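You operate a simulated robot arm through the tools that you are given. There is no shell and no other tool. Be economical: measure what you need, move in short steps, check, and stop when the job is done.

Carry out the task below with a simulated robot arm. There is one attempt and no reset: what you move stays moved.

Task
Fetch the red nut driver and stand it on the desk top. Then take the stub antenna with a blue band on the clear end of the repair bench and put it away on the top of the white cabinet. Then push the coils drawer shut. Then press the tester button two times. Then press the run button three times. Then press the table screen button to switch it on. Then switch the socket box switch on. Then take the solar charger on the top of the white cabinet and put it away on the open shelf of the white cabinet. Then open the drawer with the red handle, press the torch button to switch it on, then shut the drawer. The order counts. Set down upright: red nut driver.

The check looks at the end state, three seconds after you hand in, the way a careful person would. Anything else that was tipped, shoved, dropped, spilled or broken makes it a failure.

Robot
A 7-joint arm with a two-finger parallel gripper on a trunk, on a base that drives. Base frame: it is fixed to the floor where the robot stands at the start and does not move with it; the origin is under the middle of the robot, x ahead of it, y to its left, z up. Lengths are in m, angles in rad, forces in N, time in s.
With the tool pointing down near the work surface it reaches from about 0.1 to 0.7 m from the robot's upright axis, wherever it stands. Its first joint turns from -2.007 to 2.007 rad. Places, roughly: coils drawer [0.8, -0.1, 1.2]; desk top [-1.9, 1, 0.7]; drawer with the red handle [-2.5, -0.4, 0.7]; open shelf of the white cabinet [-2.6, -0.6, 0.4]; red nut driver (3x3x12 cm) [0.5, 0, 0.8]; run button [-0.1, 1.3, 0.8]; socket box switch [-2.4, -0.4, 0.4]; solar charger (20x18x7 cm) [-2.6, -0.3, 0.8]; stub antenna with a blue band (2x2x7 cm) [0.6, 0.1, 0.8]; table screen button [-0.9, 1.1, 0.9]; tester button [0.6, 0.6, 0.8]; top of the white cabinet [-2.6, -0.6, 0.8]; torch button [-2.5, -0.5, 0.7]. Payload 3.91 kg.
The TCP is the grasp point between the finger pads, 0.03 m short of the fingertips. In the tool frame z runs along the fingers and y along their closing line. The gripper opens to 0.11 m. The fingers are 0.02 m wide and 0.01 m thick; the gripper's body (0.048 by 0.112 m) begins 0.055 m behind the TCP.
Orientation is told as [roll, pitch, yaw] about the base's x, y, z axes, in that order, counted from this pose: with the fingers straight down and closing along the base's y, the tool's x points along the base's -x, its y along +y and its z along -z.

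Tools
- The arm moves only by the tool send_rows. Its argument "moves" is a list of rows, each a list of 7 numbers: the shift along the tool's x, y, z in units of 20 mm (1.0 is 20 mm), then the turn, a rotation vector about the tool's x, y, z in units of 6 degrees (1.0 is 6 degrees), then the closure, from 0 (fully open) to 1 (shut). In form: [[dx, dy, dz, ax, ay, az, jaw], ...]. A call has 1 to 12 rows; each row shifts and turns the commanded pose from where the row before left it, along the tool's axes as they then stand. A call with a number of a shift or a turn outside -1 to 1 is refused whole. Rows are played at 5 a second. More than 0.05 m and 0.15 rad between two rows, or a gripper value outside its range, and nothing of the call is played. A pose out of reach is approached as far as the arm can. The call stops where the force on the tool passes 40 N (or 10 N more than at its start, if that is more) or the arm is blocked; 0.2 s more then pass. Each finger travels about 0.108 m/s and halts on what it meets, pressing with about 37 N; the grip force reading is that of the motor and also rises with nothing between the fingers. The clock runs only during rows and for 0.2 s after the last one: add rows that do not move to give the fingers time. It gives the time, the measured TCP pose, the force on the tool (base axes), the opening and the grip force at its end, in the units of the frame above (readings bear some noise), with the torque about the TCP (base axes, N m) and any sound that the robot's microphone picked up, and new pictures: "views" is both (left out), scene, wrist or none.
- Cameras (640 x 400 px; columns grow to the right, rows downward): "scene" is now at [0.022, 0.1524, 1.7866]; the picture's right is [-0.02, -1.00, 0.00], its down [-0.73, 0.01, -0.68] and it looks along [0.68, -0.01, -0.73] (base axes); focal length 271 px, centre (320, 200). "wrist" rides on the gripper at [0.073, 0.017, -0.103] in the tool frame; the picture's right is [-0.23, 0.97, 0.00], its down [-0.76, -0.18, -0.62] and it looks along [-0.61, -0.14, 0.78] (tool axes); focal length 222 px, centre (320, 200). There is no depth. A picture from a camera that has moved, and an enlarged one, comes with that camera's place and axes in the base frame and with its lens.
- slide_trunk(by): slides the trunk up (or, below 0, down) by that many m; the arm and the scene camera ride with it, the base frame stays. It gives what a move gives, with no picture.
- drive_base(legs): drives the robot by 1 to 6 legs, each [ahead, turn to the left] in m and rad, along the robot's own axes; the way and the turn of a leg run together, so that a leg with both is an arc; at most 1.5 m and 3.142 rad a leg. The arm and the cameras ride along, it lands a little off, and it stops where it bumps. It gives what a move gives, and a new picture of the scene camera.
- aim_head(pan, tilt): turns the head with the scene camera to pan (to the left, within 2.705 rad either way) and tilt (down, from -0.506 to 1.204), counted from straight ahead of the robot. It gives what a move gives, and a new picture of the scene camera.
- zoom(camera, box): a new picture of the part [left, top, right, bottom] of that camera's present view, enlarged. The clock stands still meanwhile.
- job_done(): hands the job in; it is judged then, once.

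Go step by step. Nothing tells you exact positions but the pictures and the camera data: compare them with the known pose of the tool, close in by small moves and look again before you grip or let go. The budget is 207 turns and 260 pictures, counting those below and the enlarged ones. Unless the task says otherwise, let go and move clear before handing in.

The tools are called after "Request:" as name(argument=value, ...) on one line, values as JSON. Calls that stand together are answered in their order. send_rows: Moves the arm, as the interface text tells. Its arguments: {"type":"object","properties":{"moves":{"type":"array","items":{"type":"array","items":{"type":"number"}}},"views":{"type":"string","enum":["both","scene","wrist","none"]}},"required":["moves"]} The other tools are called the same way: slide_trunk (by) slides the trunk up or down; drive_base (legs) drives the base; aim_head (pan, tilt) turns the head that bears the scene camera; zoom (camera, box) takes an enlarged picture of a part of a camera's view; job_done () hands the job in.

At the start:

```text
clock: 0.0
tool_pos: [0.381, 0.2766, 1.3502]
orientation: [0.0, -0.001, -0.007]
contact_force: [-0.5, 0.4, -0.4]
ft_torque: [0.02, 0.03, 0.03]
finger_gap: 0.11
grasp_force: 0.0
trunk travel left (down, up): [-0.9, 0.09]
robot x, y, heading: [0.0018, -0.0003, 0.001]
head pan, tilt: [-0.016, 0.824]
```

scene: 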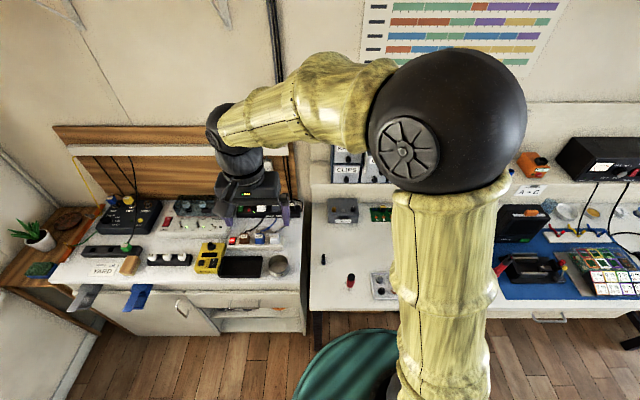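
wrist: 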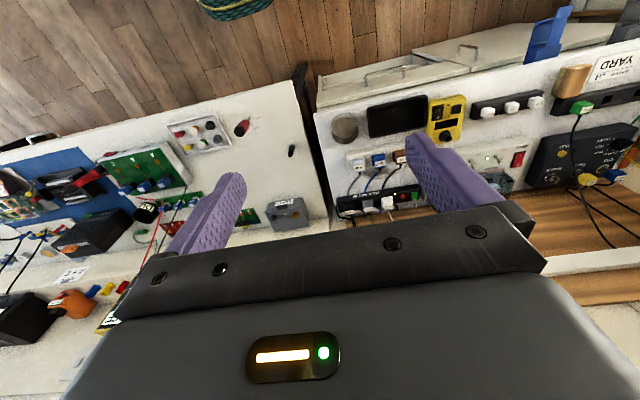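

I see the bench ahead, with a red item around (0.5, 0.02) and a small black stub around (0.6, 0.13). I'll zoom in for detail before moving.

Request:
zoom(camera="scene", box=[300, 180, 420, 310])

Request:
zoom(camera="scene", box=[60, 170, 320, 330])

Request:
zoom(camera="wrist", box=[170, 90, 330, 250])

```text
3.08 times, centred on (360, 245) of scene
camera zoom: at [0.022, 0.1524, 1.7866], right [-0.02, -1.0, 0.0], down [-0.73, 0.01, -0.68], along [0.68, -0.01, -0.73], focal length 833 px, centre (197, 62)
```

zoom: 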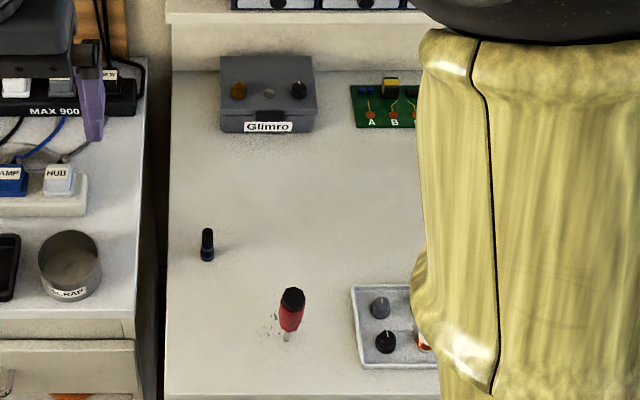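

```text
2.46 times, centred on (190, 250) of scene
camera zoom: at [0.022, 0.1524, 1.7866], right [-0.02, -1.0, 0.0], down [-0.73, 0.01, -0.68], along [0.68, -0.01, -0.73], focal length 667 px, centre (640, 77)
```

zoom: 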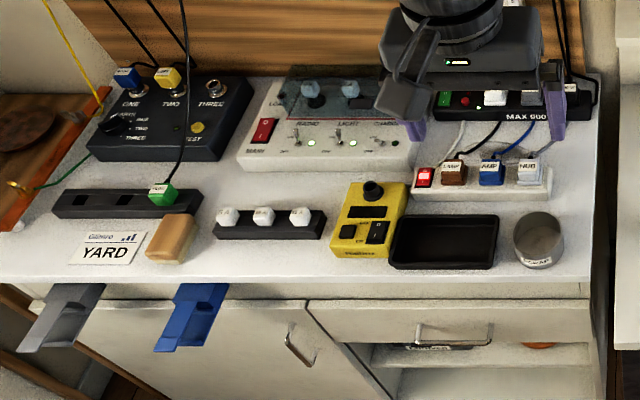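

```text
2.50 times, centred on (250, 170) of wrist
camera zoom: at [0.3071, 0.296, 1.4527], right [0.23, 0.97, 0.0], down [0.76, -0.18, 0.62], along [0.61, -0.15, -0.78], focal length 555 px, centre (495, 275)
```

zoom: 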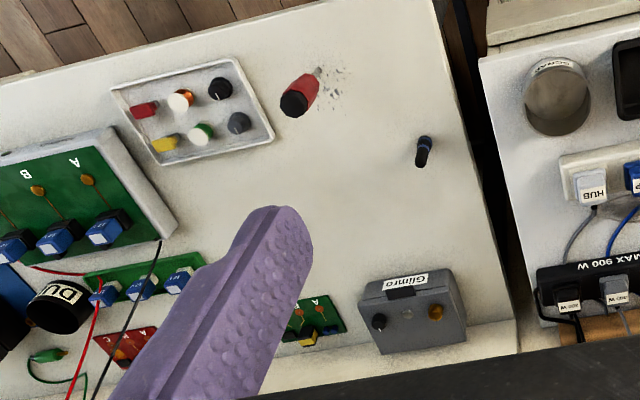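

The red nut driver stands upright at about (0.482, 0.032), the bench is at z≈0.775, and the antenna stands at about (0.597, 0.131). I'll lower the trunk and then move over the driver.

Request:
slide_trunk(by=-0.28)

Request:
send_rows(moves=[[-0.42, -1, 0, 0, 0, 0, 0], [-0.42, -1, 0, 0, 0, 0, 0], [-0.42, -1, 0, 0, 0, 0, 0], [-0.42, -1, 0, 0, 0, 0, 0], [-0.42, -1, 0, 0, 0, 0, 0], [-0.42, -1, 0, 0, 0, 0, 0], [-0.42, -1, 0, 0, 0, 0, 0], [-0.42, -1, 0, 0, 0, 0, 0], [-0.42, -1, 0, 0, 0, 0, 0], [-0.42, -1, 0, 0, 0, 0, 0], [-0.42, -1, 0, 0, 0, 0, 0], [-0.42, -1, 0, 0, 0, 0, 0]])

```text
clock: 2.8
tool_pos: [0.3797, 0.2778, 1.0705]
orientation: [0.0, -0.001, -0.007]
contact_force: [-0.6, -0.2, -0.4]
ft_torque: [0.01, 0.0, 0.06]
finger_gap: 0.11
grasp_force: 0.0
trunk travel left (down, up): [-0.62, 0.37]
robot x, y, heading: [0.002, -0.0002, -0.004]
head pan, tilt: [-0.016, 0.824]
```

```text
clock: 5.4
tool_pos: [0.4791, 0.0342, 1.0711]
orientation: [-0.001, -0.001, -0.008]
contact_force: [-0.1, 0.0, 0.5]
ft_torque: [-0.01, -0.02, 0.01]
finger_gap: 0.1101
grasp_force: 0.2
trunk travel left (down, up): [-0.62, 0.37]
robot x, y, heading: [-0.0002, 0.0027, 0.007]
head pan, tilt: [-0.016, 0.824]
camera scene: at [0.0221, 0.152, 1.5067], right [-0.02, -1.0, 0.0], down [-0.73, 0.01, -0.68], along [0.68, -0.01, -0.73], focal length 271 px, centre (320, 200)
camera wrist: at [0.4052, 0.0526, 1.1726], right [0.23, 0.97, 0.0], down [0.76, -0.18, 0.62], along [0.61, -0.15, -0.78], focal length 222 px, centre (320, 200)
```

scene: 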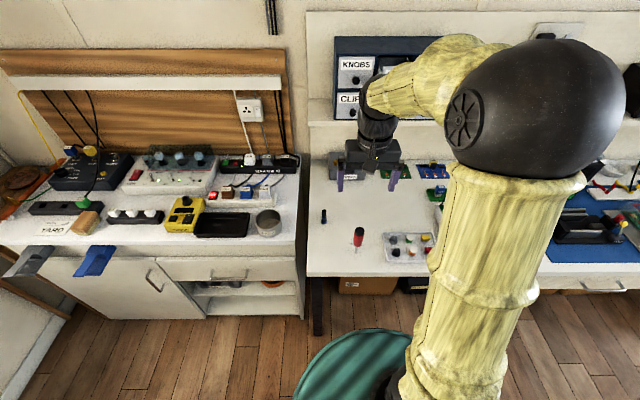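
wrist: 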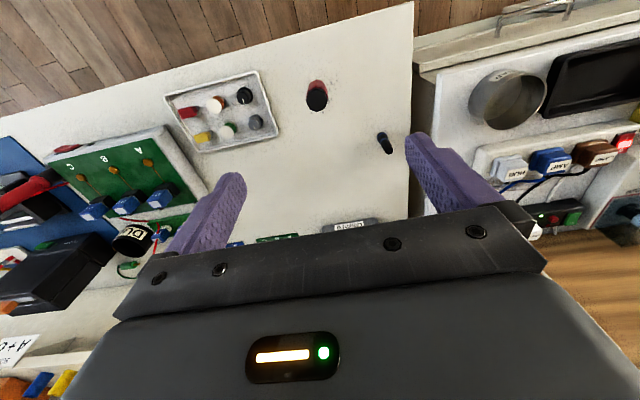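

The tool is above the driver within a few mm. I'll descend straight around it.

Request:
send_rows(moves=[[0, 0, 1, 0, 0, 0, 0], [0, 0, 1, 0, 0, 0, 0], [0, 0, 1, 0, 0, 0, 0], [0, 0, 1, 0, 0, 0, 0], [0, 0, 1, 0, 0, 0, 0], [0, 0, 1, 0, 0, 0, 0], [0, 0, 1, 0, 0, 0, 0], [0, 0, 1, 0, 0, 0, 0], [0, 0, 0.6, 0, 0, 0, 0]])

```text
clock: 7.4
tool_pos: [0.4799, 0.037, 0.8987]
orientation: [-0.002, 0.001, -0.007]
contact_force: [0.1, 0.0, -0.1]
ft_torque: [0.0, 0.0, -0.01]
finger_gap: 0.11
grasp_force: 0.2
trunk travel left (down, up): [-0.62, 0.37]
robot x, y, heading: [0.0006, 0.0008, 0.003]
head pan, tilt: [-0.016, 0.824]
camera scene: at [0.0222, 0.1523, 1.5066], right [-0.02, -1.0, 0.0], down [-0.73, 0.01, -0.68], along [0.68, -0.01, -0.73], focal length 271 px, centre (320, 200)
camera wrist: at [0.4065, 0.0552, 1.0012], right [0.23, 0.97, 0.0], down [0.76, -0.18, 0.62], along [0.61, -0.15, -0.78], focal length 222 px, centre (320, 200)
```

scene: 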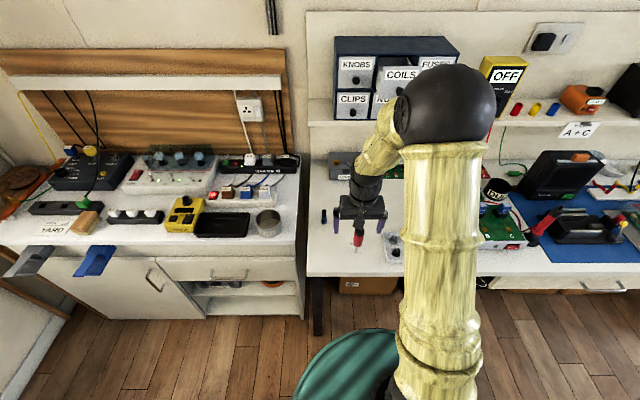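
wrist: 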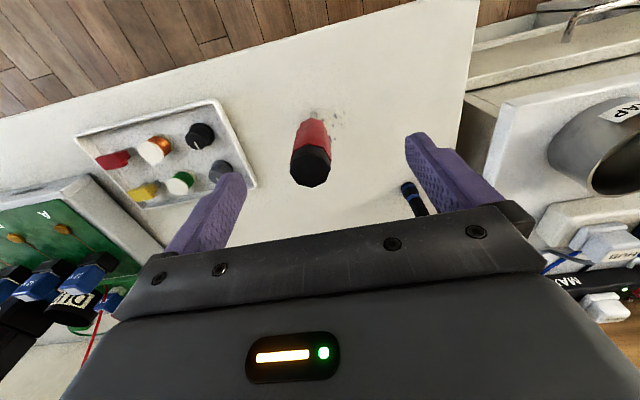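

The driver sits between the open fingers. I'll go down 4 cm and close gently.

Request:
send_rows(moves=[[0.15, -0.15, 1, 0, 0, 0, 0], [0, 0, 1, 0, 0, 0, 0], [0, 0, 0, 0, 0, 0, 0.3], [0, 0, 0, 0, 0, 0, 0.6], [0, 0, 0, 0, 0, 0, 0.8], [0, 0, 0, 0, 0, 0, 0.9], [0, 0, 0, 0, 0, 0, 0.9]])

```text
clock: 9.0
tool_pos: [0.4769, 0.0334, 0.8583]
orientation: [0.0, 0.0, -0.007]
contact_force: [-0.6, 0.2, 0.8]
ft_torque: [0.0, 0.01, 0.01]
finger_gap: 0.0256
grasp_force: 36.8
trunk travel left (down, up): [-0.62, 0.37]
robot x, y, heading: [0.0, -0.0055, 0.006]
head pan, tilt: [-0.016, 0.824]
camera scene: at [0.022, 0.1523, 1.5066], right [-0.02, -1.0, 0.0], down [-0.73, 0.01, -0.68], along [0.68, -0.01, -0.73], focal length 271 px, centre (320, 200)
camera wrist: at [0.4035, 0.0521, 0.9605], right [0.23, 0.97, 0.0], down [0.76, -0.18, 0.62], along [0.61, -0.15, -0.78], focal length 222 px, centre (320, 200)
```

scene: 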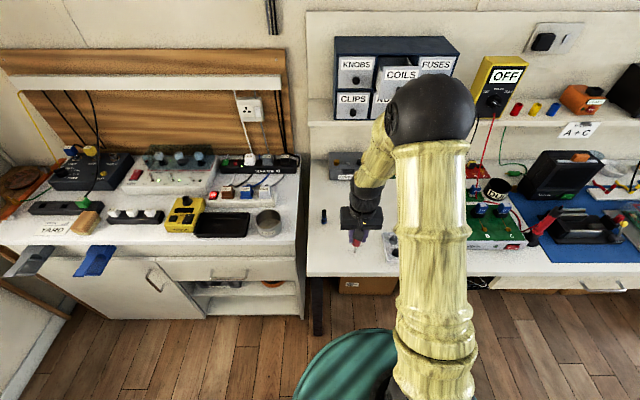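
wrist: 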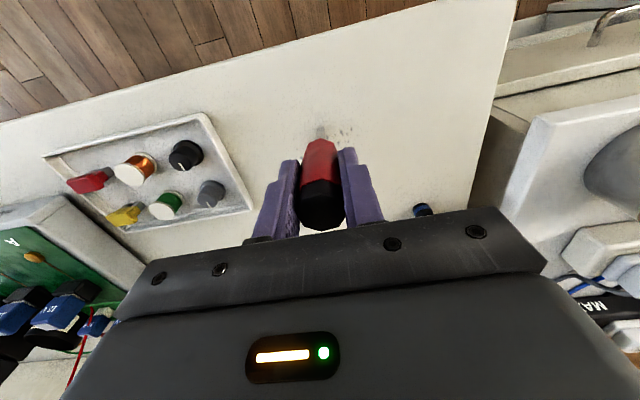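

I have the driver (gap 0.026). I'll lift with the trunk and survey the room with the head.

Request:
slide_trunk(by=0.25)

Request:
aim_head(pan=1.5, tilt=0.6)

Request:
aim_head(pan=2.6, tilt=0.5)

Request:
aim_head(pan=-2.6, tilt=0.5)

```text
clock: 11.6
tool_pos: [0.4772, 0.0343, 1.1083]
orientation: [0.0, 0.0, -0.006]
contact_force: [-0.3, 1.2, -0.3]
ft_torque: [0.0, 0.01, -0.01]
finger_gap: 0.0258
grasp_force: 37.1
trunk travel left (down, up): [-0.87, 0.12]
robot x, y, heading: [0.0008, 0.0014, -0.005]
head pan, tilt: [-0.016, 0.824]
```

```text
clock: 13.2
tool_pos: [0.4772, 0.0356, 1.1077]
orientation: [0.0, -0.001, -0.008]
contact_force: [-0.2, -0.3, -0.5]
ft_torque: [0.0, 0.03, 0.04]
finger_gap: 0.0255
grasp_force: 37.2
trunk travel left (down, up): [-0.87, 0.12]
robot x, y, heading: [0.0012, -0.0025, 0.002]
head pan, tilt: [1.499, 0.6]
camera scene: at [-0.0509, 0.2417, 1.7755], right [1.0, -0.07, 0.0], down [-0.04, -0.56, -0.82], along [0.06, 0.82, -0.57], focal length 271 px, centre (320, 200)
```

scene: 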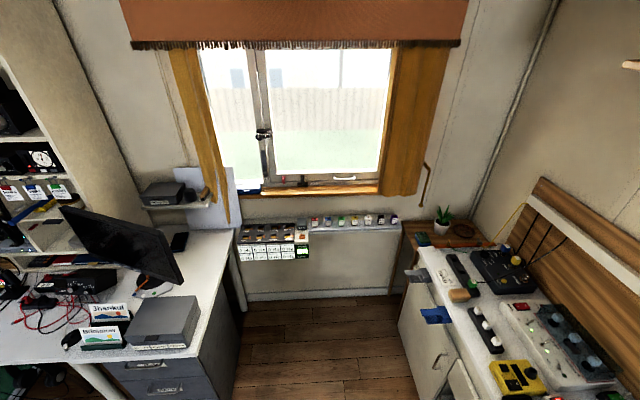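

```text
clock: 14.6
tool_pos: [0.4774, 0.0338, 1.1081]
orientation: [0.001, -0.001, -0.007]
contact_force: [0.1, -1.4, -1.2]
ft_torque: [0.0, -0.03, -0.02]
finger_gap: 0.0256
grasp_force: 37.1
trunk travel left (down, up): [-0.87, 0.12]
robot x, y, heading: [-0.0012, 0.003, -0.002]
head pan, tilt: [2.601, 0.499]
camera scene: at [-0.1353, 0.2006, 1.7846], right [0.52, 0.86, 0.0], down [0.41, -0.25, -0.88], along [-0.75, 0.45, -0.48], focal length 271 px, centre (320, 200)
```

scene: 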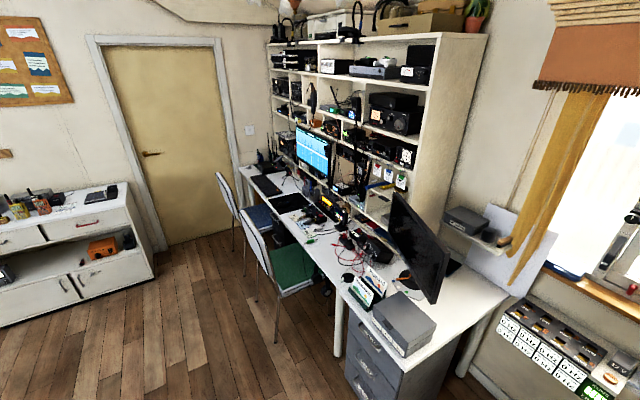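

```text
clock: 18.6
tool_pos: [0.4767, 0.0345, 1.1091]
orientation: [0.001, 0.001, -0.009]
contact_force: [1.1, 0.4, -0.3]
ft_torque: [0.02, -0.02, -0.01]
finger_gap: 0.0253
grasp_force: 37.2
trunk travel left (down, up): [-0.87, 0.12]
robot x, y, heading: [0.0024, -0.0006, -0.002]
head pan, tilt: [-2.601, 0.499]
camera scene: at [-0.1353, 0.1067, 1.7846], right [-0.52, 0.86, 0.0], down [0.41, 0.25, -0.88], along [-0.75, -0.45, -0.48], focal length 271 px, centre (320, 200)
```

scene: 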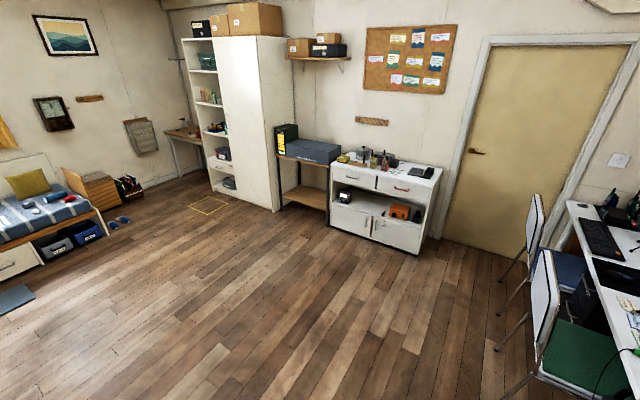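

I can see the white cabinet (orange socket box on its shelf, red-handled drawer) and the desk along the left wall. I'll zoom in on the desk to find a clear spot.

Request:
aim_head(pan=2.5, tilt=0.5)

Request:
zoom(camera="scene", box=[170, 120, 490, 320])

```text
clock: 22.6
tool_pos: [0.4765, 0.0332, 1.1086]
orientation: [0.001, 0.0, -0.006]
contact_force: [0.3, 0.6, -0.3]
ft_torque: [-0.01, 0.01, -0.01]
finger_gap: 0.0256
grasp_force: 36.7
trunk travel left (down, up): [-0.87, 0.12]
robot x, y, heading: [0.0015, -0.0001, -0.002]
head pan, tilt: [2.499, 0.499]
camera scene: at [-0.1302, 0.2081, 1.7846], right [0.6, 0.8, 0.0], down [0.38, -0.29, -0.88], along [-0.7, 0.53, -0.48], focal length 271 px, centre (320, 200)
```

scene: 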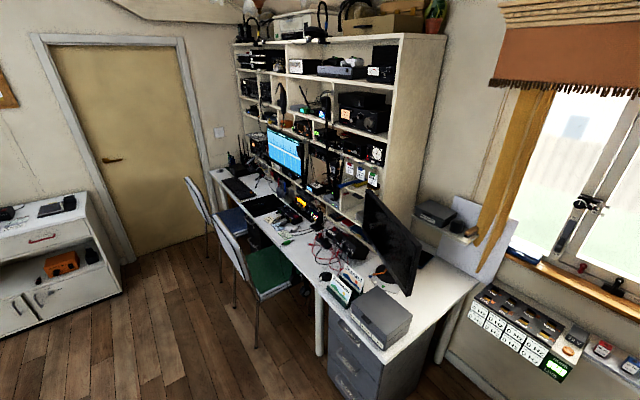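

```text
2.00 times, centred on (330, 220) of scene
camera zoom: at [-0.1302, 0.2081, 1.7846], right [0.6, 0.8, 0.0], down [0.38, -0.29, -0.88], along [-0.7, 0.53, -0.48], focal length 542 px, centre (300, 160)
```

zoom: 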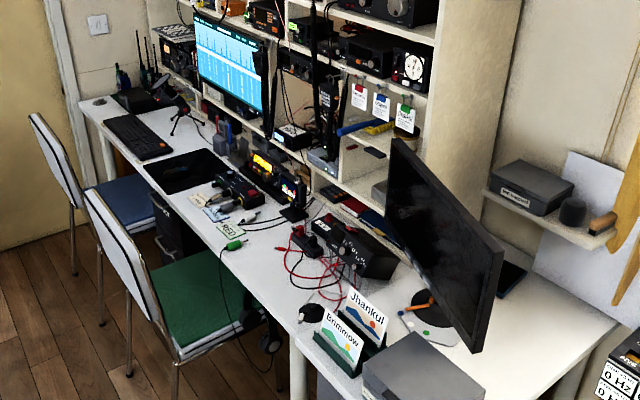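

Request:
zoom(camera="scene", box=[260, 200, 380, 300])

Request:
zoom(camera="scene", box=[200, 150, 320, 250])

```text
4.00 times, centred on (320, 250) of scene
camera zoom: at [-0.1302, 0.2081, 1.7846], right [0.6, 0.8, 0.0], down [0.38, -0.29, -0.88], along [-0.7, 0.53, -0.48], focal length 1083 px, centre (320, 0)
```

zoom: 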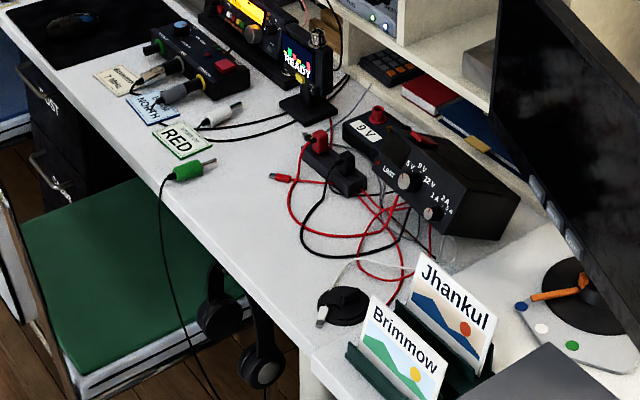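

```text
4.00 times, centred on (260, 200) of scene
camera zoom: at [-0.1302, 0.2081, 1.7846], right [0.6, 0.8, 0.0], down [0.38, -0.29, -0.88], along [-0.7, 0.53, -0.48], focal length 1083 px, centre (560, 200)
```

zoom: 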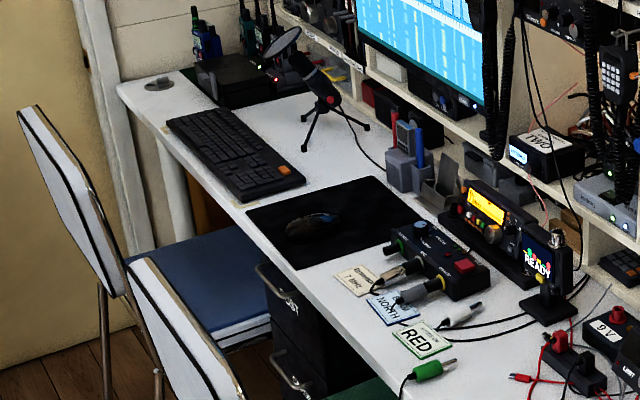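

The clear patch of the desk is near (-1.13, 0.87), to the right of the green chair. I'll raise slightly and drive to about (-0.95, 0.3) facing the desk.

Request:
slide_trunk(by=0.1)

Request:
drive_base(legs=[[0, 2.836], [0.97, 0], [0, -1.265]])

Request:
aim_head(pan=0.2, tilt=0.85)

```text
clock: 23.9
tool_pos: [0.4768, 0.0332, 1.2082]
orientation: [0.001, 0.001, -0.007]
contact_force: [0.5, -0.4, -0.2]
ft_torque: [-0.03, -0.02, -0.01]
finger_gap: 0.0255
grasp_force: 37.1
trunk travel left (down, up): [-0.97, 0.02]
robot x, y, heading: [0.0014, 0.0034, 0.003]
head pan, tilt: [2.499, 0.499]
```

```text
clock: 43.9
tool_pos: [-0.9354, 0.7966, 1.209]
orientation: [0.0, 0.0, 1.562]
contact_force: [0.5, 0.1, -1.7]
ft_torque: [0.0, -0.04, 0.04]
finger_gap: 0.0254
grasp_force: 36.6
trunk travel left (down, up): [-0.97, 0.02]
robot x, y, heading: [-0.8994, 0.3143, 1.568]
head pan, tilt: [2.499, 0.499]
camera scene: at [-1.1083, 0.1875, 1.8846], right [-0.8, 0.6, 0.0], down [0.29, 0.38, -0.88], along [-0.53, -0.7, -0.48], focal length 271 px, centre (320, 200)
```

scene: 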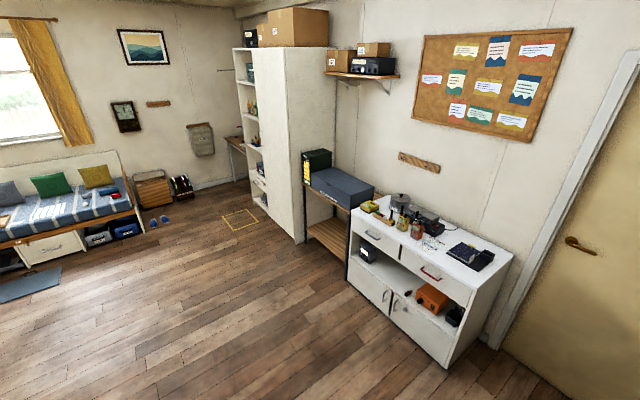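

```text
clock: 46.0
tool_pos: [-0.9366, 0.7945, 1.2077]
orientation: [0.0, -0.002, 1.562]
contact_force: [0.5, 0.5, 0.1]
ft_torque: [0.03, 0.0, -0.01]
finger_gap: 0.0255
grasp_force: 36.7
trunk travel left (down, up): [-0.97, 0.02]
robot x, y, heading: [-0.9012, 0.3174, 1.567]
head pan, tilt: [0.201, 0.85]
camera scene: at [-1.0692, 0.3369, 1.8546], right [0.98, 0.2, 0.0], down [0.15, -0.74, -0.66], along [-0.13, 0.65, -0.75], focal length 271 px, centre (320, 200)
```

scene: 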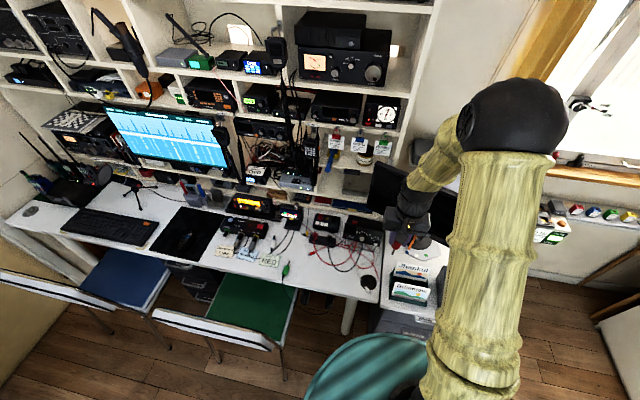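

Request:
zoom(camera="scene", box=[240, 190, 440, 315])

```text
3.20 times, centred on (340, 252) of scene
camera zoom: at [-1.0692, 0.3369, 1.8546], right [0.98, 0.2, 0.0], down [0.15, -0.74, -0.66], along [-0.13, 0.65, -0.75], focal length 867 px, centre (256, 32)
```

zoom: 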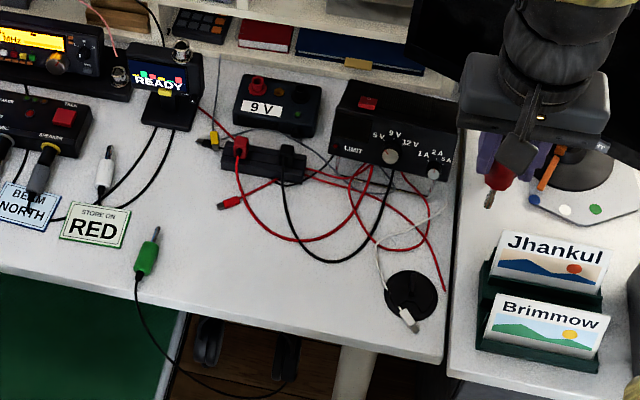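

A clear gap on the desk lies at about (-1.19, 0.885). I'll shift the tool there at height, then lower with the trunk.

Request:
send_rows(moves=[[-0.36, 1, 0, 0, 0, 0, 0.9], [-0.36, 1, 0, 0, 0, 0, 0.9], [-0.36, 1, 0, 0, 0, 0, 0.9], [-0.36, 1, 0, 0, 0, 0, 0.9], [-0.36, 1, 0, 0, 0, 0, 0.9], [-0.36, 1, 0, 0, 0, 0, 0.9], [-0.36, 1, 0, 0, 0, 0, 0.9], [-0.36, 1, 0, 0, 0, 0, 0.9], [-0.36, 1, 0, 0, 0, 0, 0.9], [-0.36, 1, 0, 0, 0, 0, 0.9], [-0.36, 1, 0, 0, 0, 0, 0.9], [-0.36, 1, 0, 0, 0, 0, 0.9]], views="none")

Request:
slide_trunk(by=-0.3)

Request:
send_rows(moves=[[0, 0, 0, 0, 0, 0, 0.9]])

```text
clock: 48.6
tool_pos: [-1.177, 0.8851, 1.2085]
orientation: [0.0, -0.001, 1.561]
contact_force: [-0.7, 0.5, -0.4]
ft_torque: [0.01, -0.02, 0.0]
finger_gap: 0.0254
grasp_force: 36.8
trunk travel left (down, up): [-0.97, 0.02]
robot x, y, heading: [-0.9033, 0.3197, 1.573]
head pan, tilt: [0.201, 0.85]
```

```text
clock: 51.6
tool_pos: [-1.1753, 0.8842, 0.909]
orientation: [-0.001, 0.001, 1.563]
contact_force: [-0.4, 0.5, -0.8]
ft_torque: [0.01, 0.0, 0.01]
finger_gap: 0.0254
grasp_force: 37.0
trunk travel left (down, up): [-0.67, 0.32]
robot x, y, heading: [-0.9036, 0.3197, 1.569]
head pan, tilt: [0.201, 0.85]
```

```text
clock: 52.0
tool_pos: [-1.1749, 0.8844, 0.9099]
orientation: [-0.001, 0.001, 1.563]
contact_force: [0.4, 0.0, -0.7]
ft_torque: [0.01, 0.0, 0.02]
finger_gap: 0.0253
grasp_force: 36.9
trunk travel left (down, up): [-0.67, 0.32]
robot x, y, heading: [-0.9005, 0.3164, 1.566]
head pan, tilt: [0.201, 0.85]
camera scene: at [-1.0692, 0.3369, 1.5546], right [0.98, 0.2, 0.0], down [0.15, -0.74, -0.66], along [-0.13, 0.65, -0.75], focal length 271 px, centre (320, 200)
camera wrist: at [-1.1942, 0.8133, 1.0109], right [-0.97, 0.24, 0.0], down [0.18, 0.76, 0.62], along [0.15, 0.61, -0.78], focal length 222 px, centre (320, 200)
```

scene: 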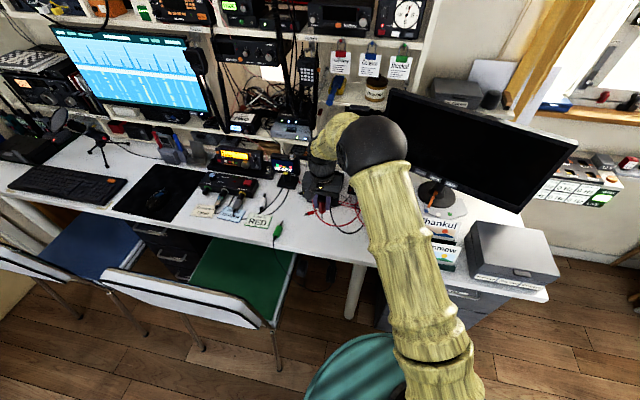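
wrist: 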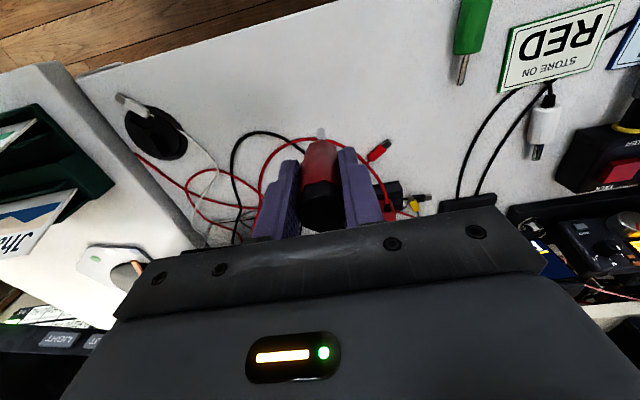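

The spot beneath the driver is clear of cables. I'll lower most of the way, then feel for contact.

Request:
send_rows(moves=[[0, 0, 1, 0, 0, 0, 0.9], [0, 0, 1, 0, 0, 0, 0.9], [0, 0, 1, 0, 0, 0, 0.9], [0, 0, 0.5, 0, 0, 0, 0.9]], views="wrist")

Request:
zoom(camera="wrist", box=[220, 60, 420, 250])

```text
clock: 53.0
tool_pos: [-1.1745, 0.8854, 0.8383]
orientation: [0.002, -0.003, 1.562]
contact_force: [1.3, -0.8, 6.3]
ft_torque: [-0.08, -0.07, -0.02]
finger_gap: 0.0253
grasp_force: 36.7
trunk travel left (down, up): [-0.67, 0.32]
robot x, y, heading: [-0.9027, 0.3192, 1.572]
head pan, tilt: [0.201, 0.85]
camera wrist: at [-1.1925, 0.8133, 0.9406], right [-0.97, 0.24, 0.0], down [0.19, 0.76, 0.62], along [0.15, 0.61, -0.78], focal length 222 px, centre (320, 200)
```

wrist: 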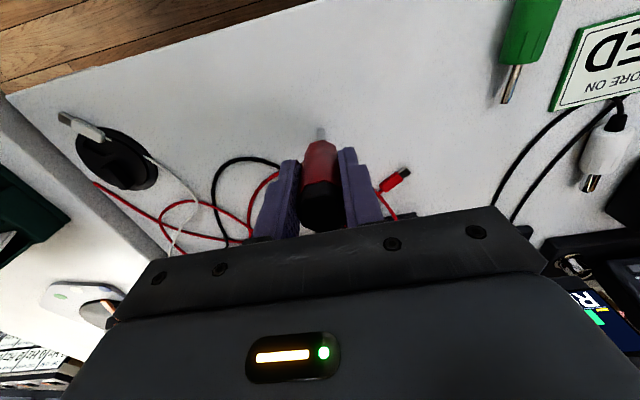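

```text
2.11 times, centred on (320, 155) of wrist
camera zoom: at [-1.1925, 0.8133, 0.9406], right [-0.97, 0.24, 0.0], down [0.19, 0.76, 0.62], along [0.15, 0.61, -0.78], focal length 468 px, centre (320, 295)
```

zoom: 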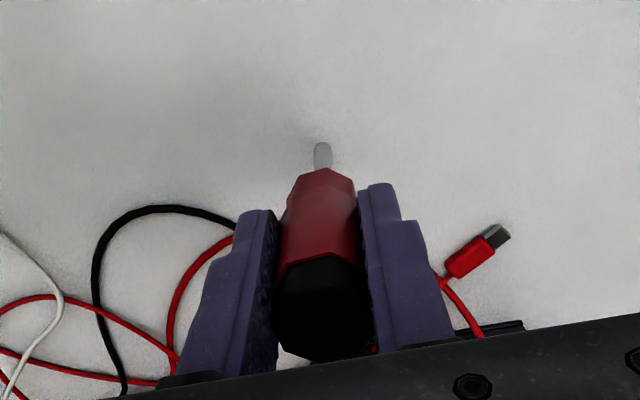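

The force is rising (6 N up), so the tip is touching. I'll make a tiny extra push to confirm, before releasing.

Request:
send_rows(moves=[[0, 0, 0.05, 0, 0, 0, 0.9], [0, 0, 0, 0, 0, 0, 0.9]], views="none")

```text
clock: 53.6
tool_pos: [-1.174, 0.8841, 0.8388]
orientation: [0.001, -0.003, 1.563]
contact_force: [2.4, -1.1, 13.4]
ft_torque: [-0.11, -0.22, -0.01]
finger_gap: 0.0257
grasp_force: 36.3
trunk travel left (down, up): [-0.67, 0.32]
robot x, y, heading: [-0.9005, 0.3185, 1.571]
head pan, tilt: [0.201, 0.85]
```

Contact is firm. I'll ease off by 1 mm and open the fingers slowly.

Request:
send_rows(moves=[[0, 0, -0.06, 0, 0, 0, 0.9], [0, 0, 0, 0, 0, 0, 0.75], [0, 0, 0, 0, 0, 0, 0.7], [0, 0, 0, 0, 0, 0, 0.6], [0, 0, 0, 0, 0, 0, 0.45], [0, 0, 0, 0, 0, 0, 0.3]], views="wrist")

```text
clock: 55.0
tool_pos: [-1.1751, 0.8847, 0.838]
orientation: [0.001, 0.0, 1.563]
contact_force: [-0.1, -0.7, 0.1]
ft_torque: [0.04, 0.01, -0.01]
finger_gap: 0.077
grasp_force: 0.1
trunk travel left (down, up): [-0.67, 0.32]
robot x, y, heading: [-0.9051, 0.317, 1.568]
head pan, tilt: [0.201, 0.85]
camera wrist: at [-1.1937, 0.8137, 0.9402], right [-0.97, 0.24, 0.0], down [0.18, 0.76, 0.62], along [0.15, 0.61, -0.78], focal length 222 px, centre (320, 200)
```

wrist: 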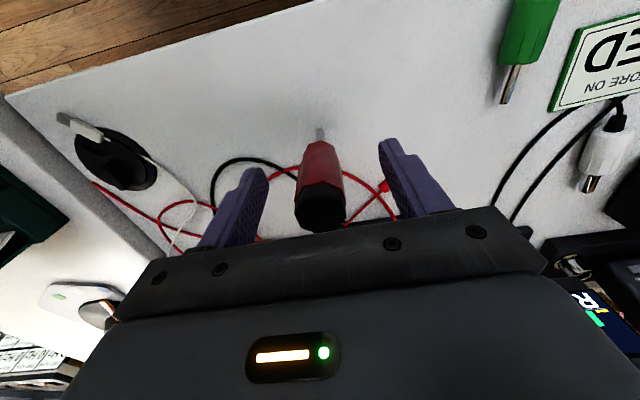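

The driver stands free. I'll lift straight up and check it.

Request:
slide_trunk(by=0.3)

Request:
send_rows(moves=[[0.36, -1, 0, 0, 0, 0, 0], [0.36, -1, 0, 0, 0, 0, 0], [0.36, -1, 0, 0, 0, 0, 0], [0.36, -1, 0, 0, 0, 0, 0], [0.36, -1, 0, 0, 0, 0, 0], [0.36, -1, 0, 0, 0, 0, 0], [0.36, -1, 0, 0, 0, 0, 0], [0.36, -1, 0, 0, 0, 0, 0], [0.36, -1, 0, 0, 0, 0, 0], [0.36, -1, 0, 0, 0, 0, 0], [0.36, -1, 0, 0, 0, 0, 0], [0.36, -1, 0, 0, 0, 0, 0]], views="scene")

Request:
zoom(camera="scene", box=[240, 180, 440, 305])

```text
clock: 58.0
tool_pos: [-1.1747, 0.8852, 1.1377]
orientation: [0.001, 0.0, 1.562]
contact_force: [-0.3, 0.2, -0.5]
ft_torque: [-0.03, 0.0, 0.03]
finger_gap: 0.077
grasp_force: 0.0
trunk travel left (down, up): [-0.97, 0.02]
robot x, y, heading: [-0.9027, 0.3183, 1.571]
head pan, tilt: [0.201, 0.85]
```

```text
clock: 60.6
tool_pos: [-0.9338, 0.7958, 1.1411]
orientation: [0.0, -0.001, 1.562]
contact_force: [-0.1, -0.7, -0.2]
ft_torque: [-0.03, -0.01, 0.04]
finger_gap: 0.1102
grasp_force: 0.1
trunk travel left (down, up): [-0.97, 0.02]
robot x, y, heading: [-0.9006, 0.3168, 1.57]
head pan, tilt: [0.201, 0.85]
camera scene: at [-1.068, 0.3365, 1.8547], right [0.98, 0.2, 0.0], down [0.15, -0.74, -0.66], along [-0.13, 0.65, -0.75], focal length 271 px, centre (320, 200)
```

scene: 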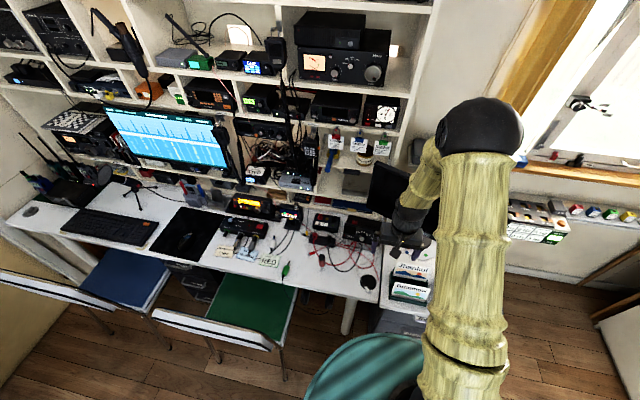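

```text
3.20 times, centred on (340, 242) of scene
camera zoom: at [-1.068, 0.3365, 1.8547], right [0.98, 0.2, 0.0], down [0.15, -0.74, -0.66], along [-0.13, 0.65, -0.75], focal length 867 px, centre (256, 64)
```

zoom: 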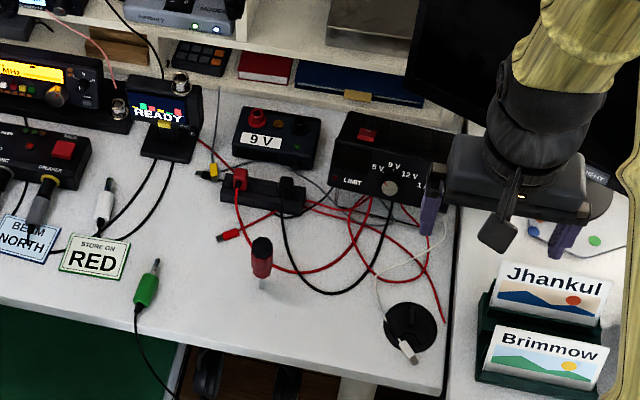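

The driver stands upright on the desk. Now I drive back to the bench for the antenna.

Request:
drive_base(legs=[[0, -1.911], [0.955, 0], [0, 0.34]])

Request:
aim_head(pan=0, tilt=0.85)

Request:
slide_trunk(by=-0.2)

```text
clock: 65.8
tool_pos: [-0.4281, 0.378, 1.1407]
orientation: [0.0, 0.001, 0.048]
contact_force: [0.5, -0.4, 0.1]
ft_torque: [0.02, 0.02, 0.03]
finger_gap: 0.1098
grasp_force: 0.1
trunk travel left (down, up): [-0.97, 0.02]
robot x, y, heading: [-0.9031, 0.3182, 0.06]
head pan, tilt: [0.201, 0.85]
stopped in leg 1: the robot was blocked; the commanded pose is now the measured one
camera scene: at [-0.8926, 0.4879, 1.8547], right [0.25, -0.97, 0.0], down [-0.73, -0.19, -0.66], along [0.64, 0.17, -0.75], focal length 271 px, centre (320, 200)
```

scene: 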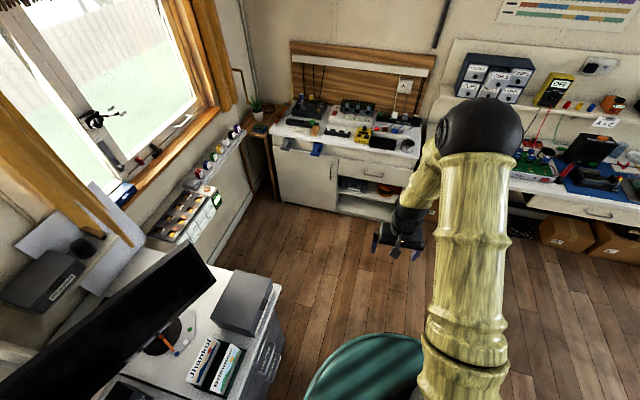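

```text
clock: 66.6
tool_pos: [-0.4278, 0.379, 1.1407]
orientation: [0.0, 0.0, 0.051]
contact_force: [0.1, 0.2, -0.6]
ft_torque: [-0.02, 0.02, -0.03]
finger_gap: 0.1102
grasp_force: 0.1
trunk travel left (down, up): [-0.97, 0.02]
robot x, y, heading: [-0.9008, 0.3176, 0.057]
head pan, tilt: [0.0, 0.85]
camera scene: at [-0.8909, 0.4737, 1.8546], right [0.06, -1.0, 0.0], down [-0.75, -0.04, -0.66], along [0.66, 0.04, -0.75], focal length 271 px, centre (320, 200)
```

scene: 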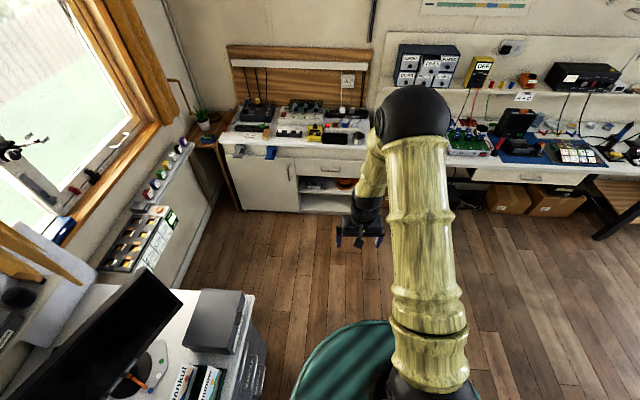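

```text
clock: 68.8
tool_pos: [-0.4283, 0.3792, 0.9407]
orientation: [-0.001, -0.001, 0.051]
contact_force: [-0.1, 0.8, -0.4]
ft_torque: [-0.01, -0.01, -0.03]
finger_gap: 0.1101
grasp_force: 0.1
trunk travel left (down, up): [-0.77, 0.22]
robot x, y, heading: [-0.9034, 0.3183, 0.061]
head pan, tilt: [0.0, 0.85]
```

The base bumped something behind (likely the chair) while turning. I'll first pull straight forward, then go on to the bench.

Request:
slide_trunk(by=0.2)

Request:
drive_base(legs=[[0.25, 0], [0, -0.533], [0.73, 0], [0, 0.473]])

Request:
aim_head(pan=2.6, tilt=0.5)

```text
clock: 70.9
tool_pos: [-0.4284, 0.3792, 1.1402]
orientation: [0.0, 0.001, 0.051]
contact_force: [0.0, 0.2, 0.7]
ft_torque: [-0.02, -0.04, 0.02]
finger_gap: 0.1099
grasp_force: 0.2
trunk travel left (down, up): [-0.97, 0.02]
robot x, y, heading: [-0.9044, 0.3217, 0.056]
head pan, tilt: [0.0, 0.85]
```

```text
clock: 81.2
tool_pos: [0.4917, 0.0167, 1.1399]
orientation: [0.001, 0.001, -0.028]
contact_force: [-0.6, 0.4, -1.0]
ft_torque: [0.03, -0.01, 0.0]
finger_gap: 0.1099
grasp_force: 0.0
trunk travel left (down, up): [-0.97, 0.02]
robot x, y, heading: [0.0148, -0.0058, -0.018]
head pan, tilt: [0.0, 0.85]
camera scene: at [0.0366, 0.1464, 1.8546], right [-0.02, -1.0, 0.0], down [-0.75, 0.01, -0.66], along [0.66, -0.01, -0.75], focal length 271 px, centre (320, 200)
```

scene: 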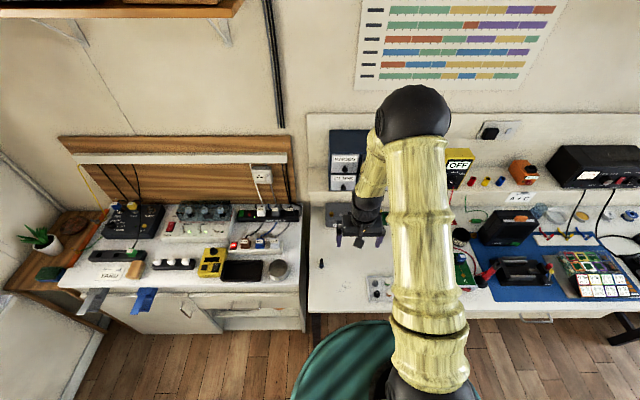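

```text
clock: 83.5
tool_pos: [0.4912, 0.0161, 1.1392]
orientation: [-0.001, 0.0, -0.028]
contact_force: [0.2, -0.2, -0.5]
ft_torque: [-0.01, 0.0, 0.01]
finger_gap: 0.1099
grasp_force: 0.1
trunk travel left (down, up): [-0.97, 0.02]
robot x, y, heading: [0.0137, -0.0095, -0.016]
head pan, tilt: [2.601, 0.499]
camera scene: at [-0.1185, 0.1962, 1.8846], right [0.53, 0.85, 0.0], down [0.41, -0.25, -0.88], along [-0.74, 0.47, -0.48], focal length 271 px, centre (320, 200)
```

scene: 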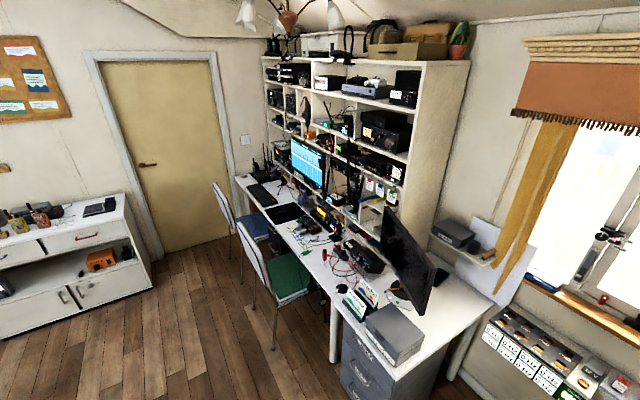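

The chair looks unmoved and the driver is still standing. Now I position above the antenna.

Request:
aim_head(pan=0, tilt=0.85)

Request:
slide_trunk(by=-0.18)

Request:
send_rows(moves=[[-0.858, 0.983, 0, 0, 0, 0, 0], [-0.858, 0.983, 0, 0, 0, 0, 0], [-0.858, 0.983, 0, 0, 0, 0, 0], [-0.858, 0.983, 0, 0, 0, 0, 0], [-0.858, 0.983, 0, 0, 0, 0, 0], [-0.858, 0.983, 0, 0, 0, 0, 0.2]])

```text
clock: 85.8
tool_pos: [0.4903, 0.0168, 1.1414]
orientation: [-0.001, 0.0, -0.028]
contact_force: [0.2, -0.6, 0.9]
ft_torque: [0.01, -0.01, 0.0]
finger_gap: 0.1097
grasp_force: 0.0
trunk travel left (down, up): [-0.97, 0.02]
robot x, y, heading: [0.0149, -0.008, -0.023]
head pan, tilt: [0.0, 0.85]
camera scene: at [0.0367, 0.1462, 1.8546], right [-0.02, -1.0, 0.0], down [-0.75, 0.01, -0.66], along [0.66, -0.01, -0.75], focal length 271 px, centre (320, 200)
```

scene: 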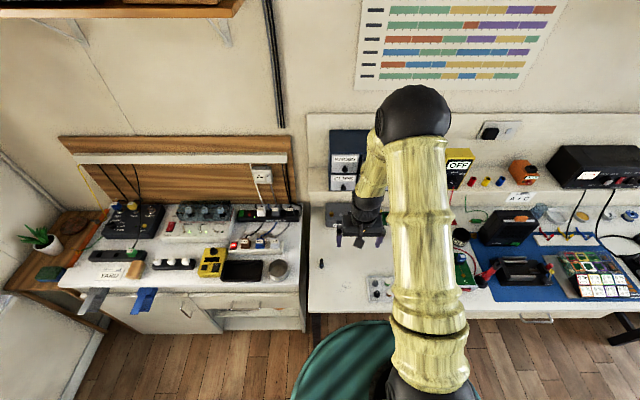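

```text
clock: 87.8
tool_pos: [0.4912, 0.016, 0.96]
orientation: [0.001, -0.001, -0.028]
contact_force: [-0.4, 0.1, -0.6]
ft_torque: [-0.03, 0.02, 0.01]
finger_gap: 0.1102
grasp_force: 0.0
trunk travel left (down, up): [-0.79, 0.2]
robot x, y, heading: [0.011, -0.0102, -0.021]
head pan, tilt: [0.0, 0.85]
```

```text
clock: 89.2
tool_pos: [0.5975, 0.1329, 0.9606]
orientation: [0.0, 0.003, -0.03]
contact_force: [0.4, 0.2, -0.5]
ft_torque: [0.02, 0.0, 0.03]
finger_gap: 0.088
grasp_force: 0.1
trunk travel left (down, up): [-0.79, 0.2]
robot x, y, heading: [0.0142, -0.0072, -0.017]
head pan, tilt: [0.0, 0.85]
camera scene: at [0.0372, 0.1468, 1.6745], right [-0.02, -1.0, 0.0], down [-0.75, 0.01, -0.66], along [0.66, -0.01, -0.75], focal length 271 px, centre (320, 200)
camera wrist: at [0.5251, 0.1539, 1.062], right [0.26, 0.97, 0.0], down [0.76, -0.2, 0.62], along [0.6, -0.16, -0.78], focal length 222 px, centre (320, 200)
```

scene: 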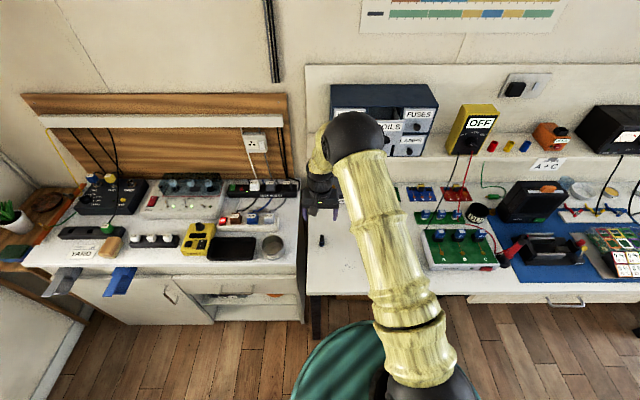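
wrist: 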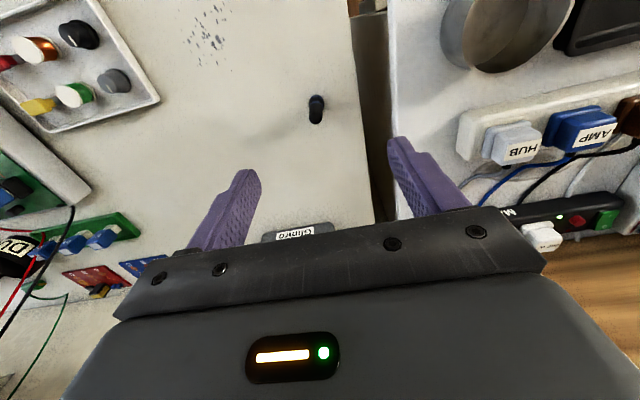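

Request:
zoom(camera="wrist", box=[270, 60, 370, 150])

Request:
zoom(camera="scene", box=[290, 170, 360, 260])

```text
4.44 times, centred on (320, 105) of wrist
camera zoom: at [0.5251, 0.1539, 1.062], right [0.26, 0.97, 0.0], down [0.76, -0.2, 0.62], along [0.6, -0.16, -0.78], focal length 987 px, centre (320, 622)
```

zoom: 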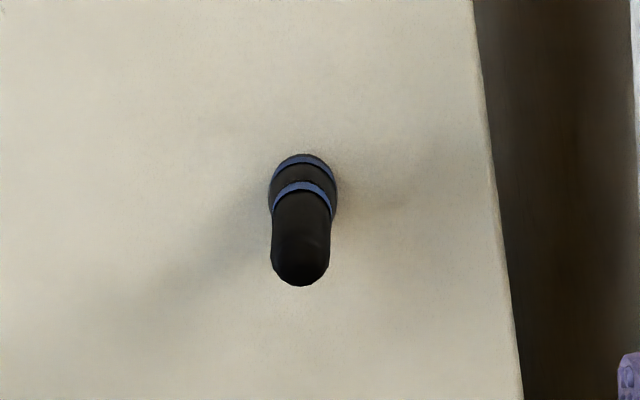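

```text
4.44 times, centred on (325, 215) of scene
camera zoom: at [0.0372, 0.1468, 1.6745], right [-0.02, -1.0, 0.0], down [-0.75, 0.01, -0.66], along [0.66, -0.01, -0.75], focal length 1204 px, centre (298, 133)
```

zoom: 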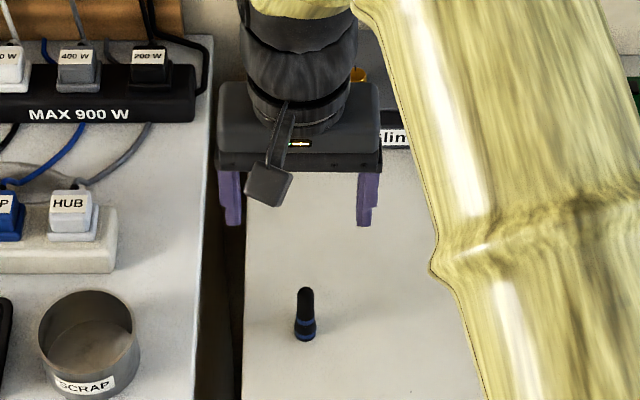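

Antenna at (0.596, 0.131), right under the tool. I'll narrow the fingers and descend to grip it.

Request:
send_rows(moves=[[0, -0.06, 1, 0, 0, 0, 0.5], [0, 0, 1, 0, 0, 0, 0.5], [0, 0, 1, 0, 0, 0, 0.5], [0, 0, 1, 0, 0, 0, 0.5], [0, 0, 1, 0, 0, 0, 0.5], [0, 0, 1, 0, 0, 0, 0.5]], views="wrist")

```text
clock: 90.6
tool_pos: [0.5973, 0.13, 0.84]
orientation: [0.0, 0.002, -0.029]
contact_force: [0.2, 0.1, 0.3]
ft_torque: [-0.04, 0.02, 0.0]
finger_gap: 0.0552
grasp_force: 0.0
trunk travel left (down, up): [-0.79, 0.2]
robot x, y, heading: [0.012, -0.006, -0.019]
head pan, tilt: [0.0, 0.85]
camera wrist: at [0.5239, 0.1495, 0.942], right [0.25, 0.97, 0.0], down [0.76, -0.2, 0.62], along [0.6, -0.16, -0.78], focal length 222 px, centre (320, 200)
```

wrist: 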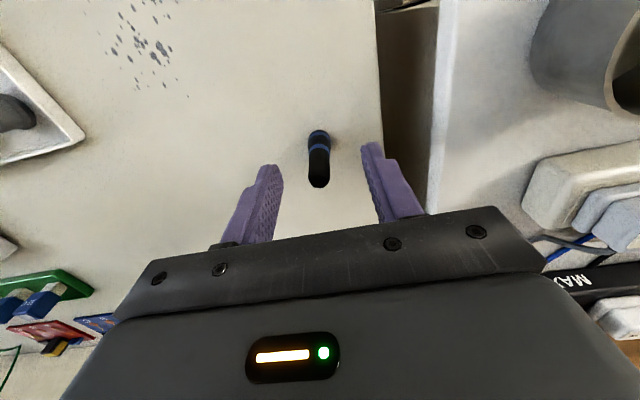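

Request:
send_rows(moves=[[0, 0, 1, 0, 0, 0, 0.5], [0, 0, 0.25, 0, 0, 0, 0.6], [0, 0, 0, 0, 0, 0, 0.75], [0, 0, 0, 0, 0, 0, 0.9], [0, 0, 0, 0, 0, 0, 1], [0, 0, 0, 0, 0, 0, 1]], views="wrist")

```text
clock: 92.0
tool_pos: [0.5963, 0.1309, 0.8151]
orientation: [-0.001, 0.0, -0.029]
contact_force: [-0.2, 0.3, -0.2]
ft_torque: [0.02, 0.0, 0.02]
finger_gap: 0.0139
grasp_force: 36.7
trunk travel left (down, up): [-0.79, 0.2]
robot x, y, heading: [0.0118, -0.0081, -0.011]
head pan, tilt: [0.0, 0.85]
camera wrist: at [0.5236, 0.1504, 0.9175], right [0.25, 0.97, 0.0], down [0.76, -0.2, 0.62], along [0.6, -0.16, -0.78], focal length 222 px, centre (320, 200)
```

wrist: 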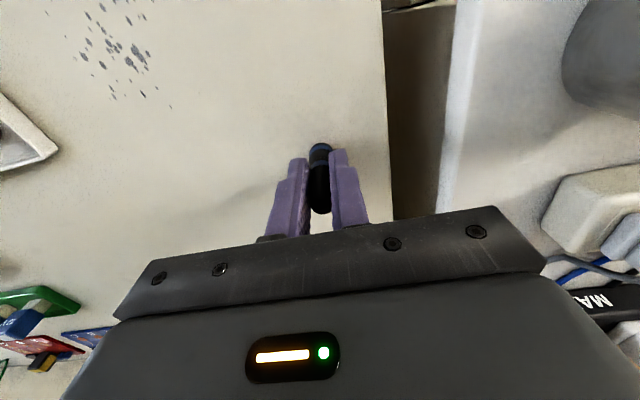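

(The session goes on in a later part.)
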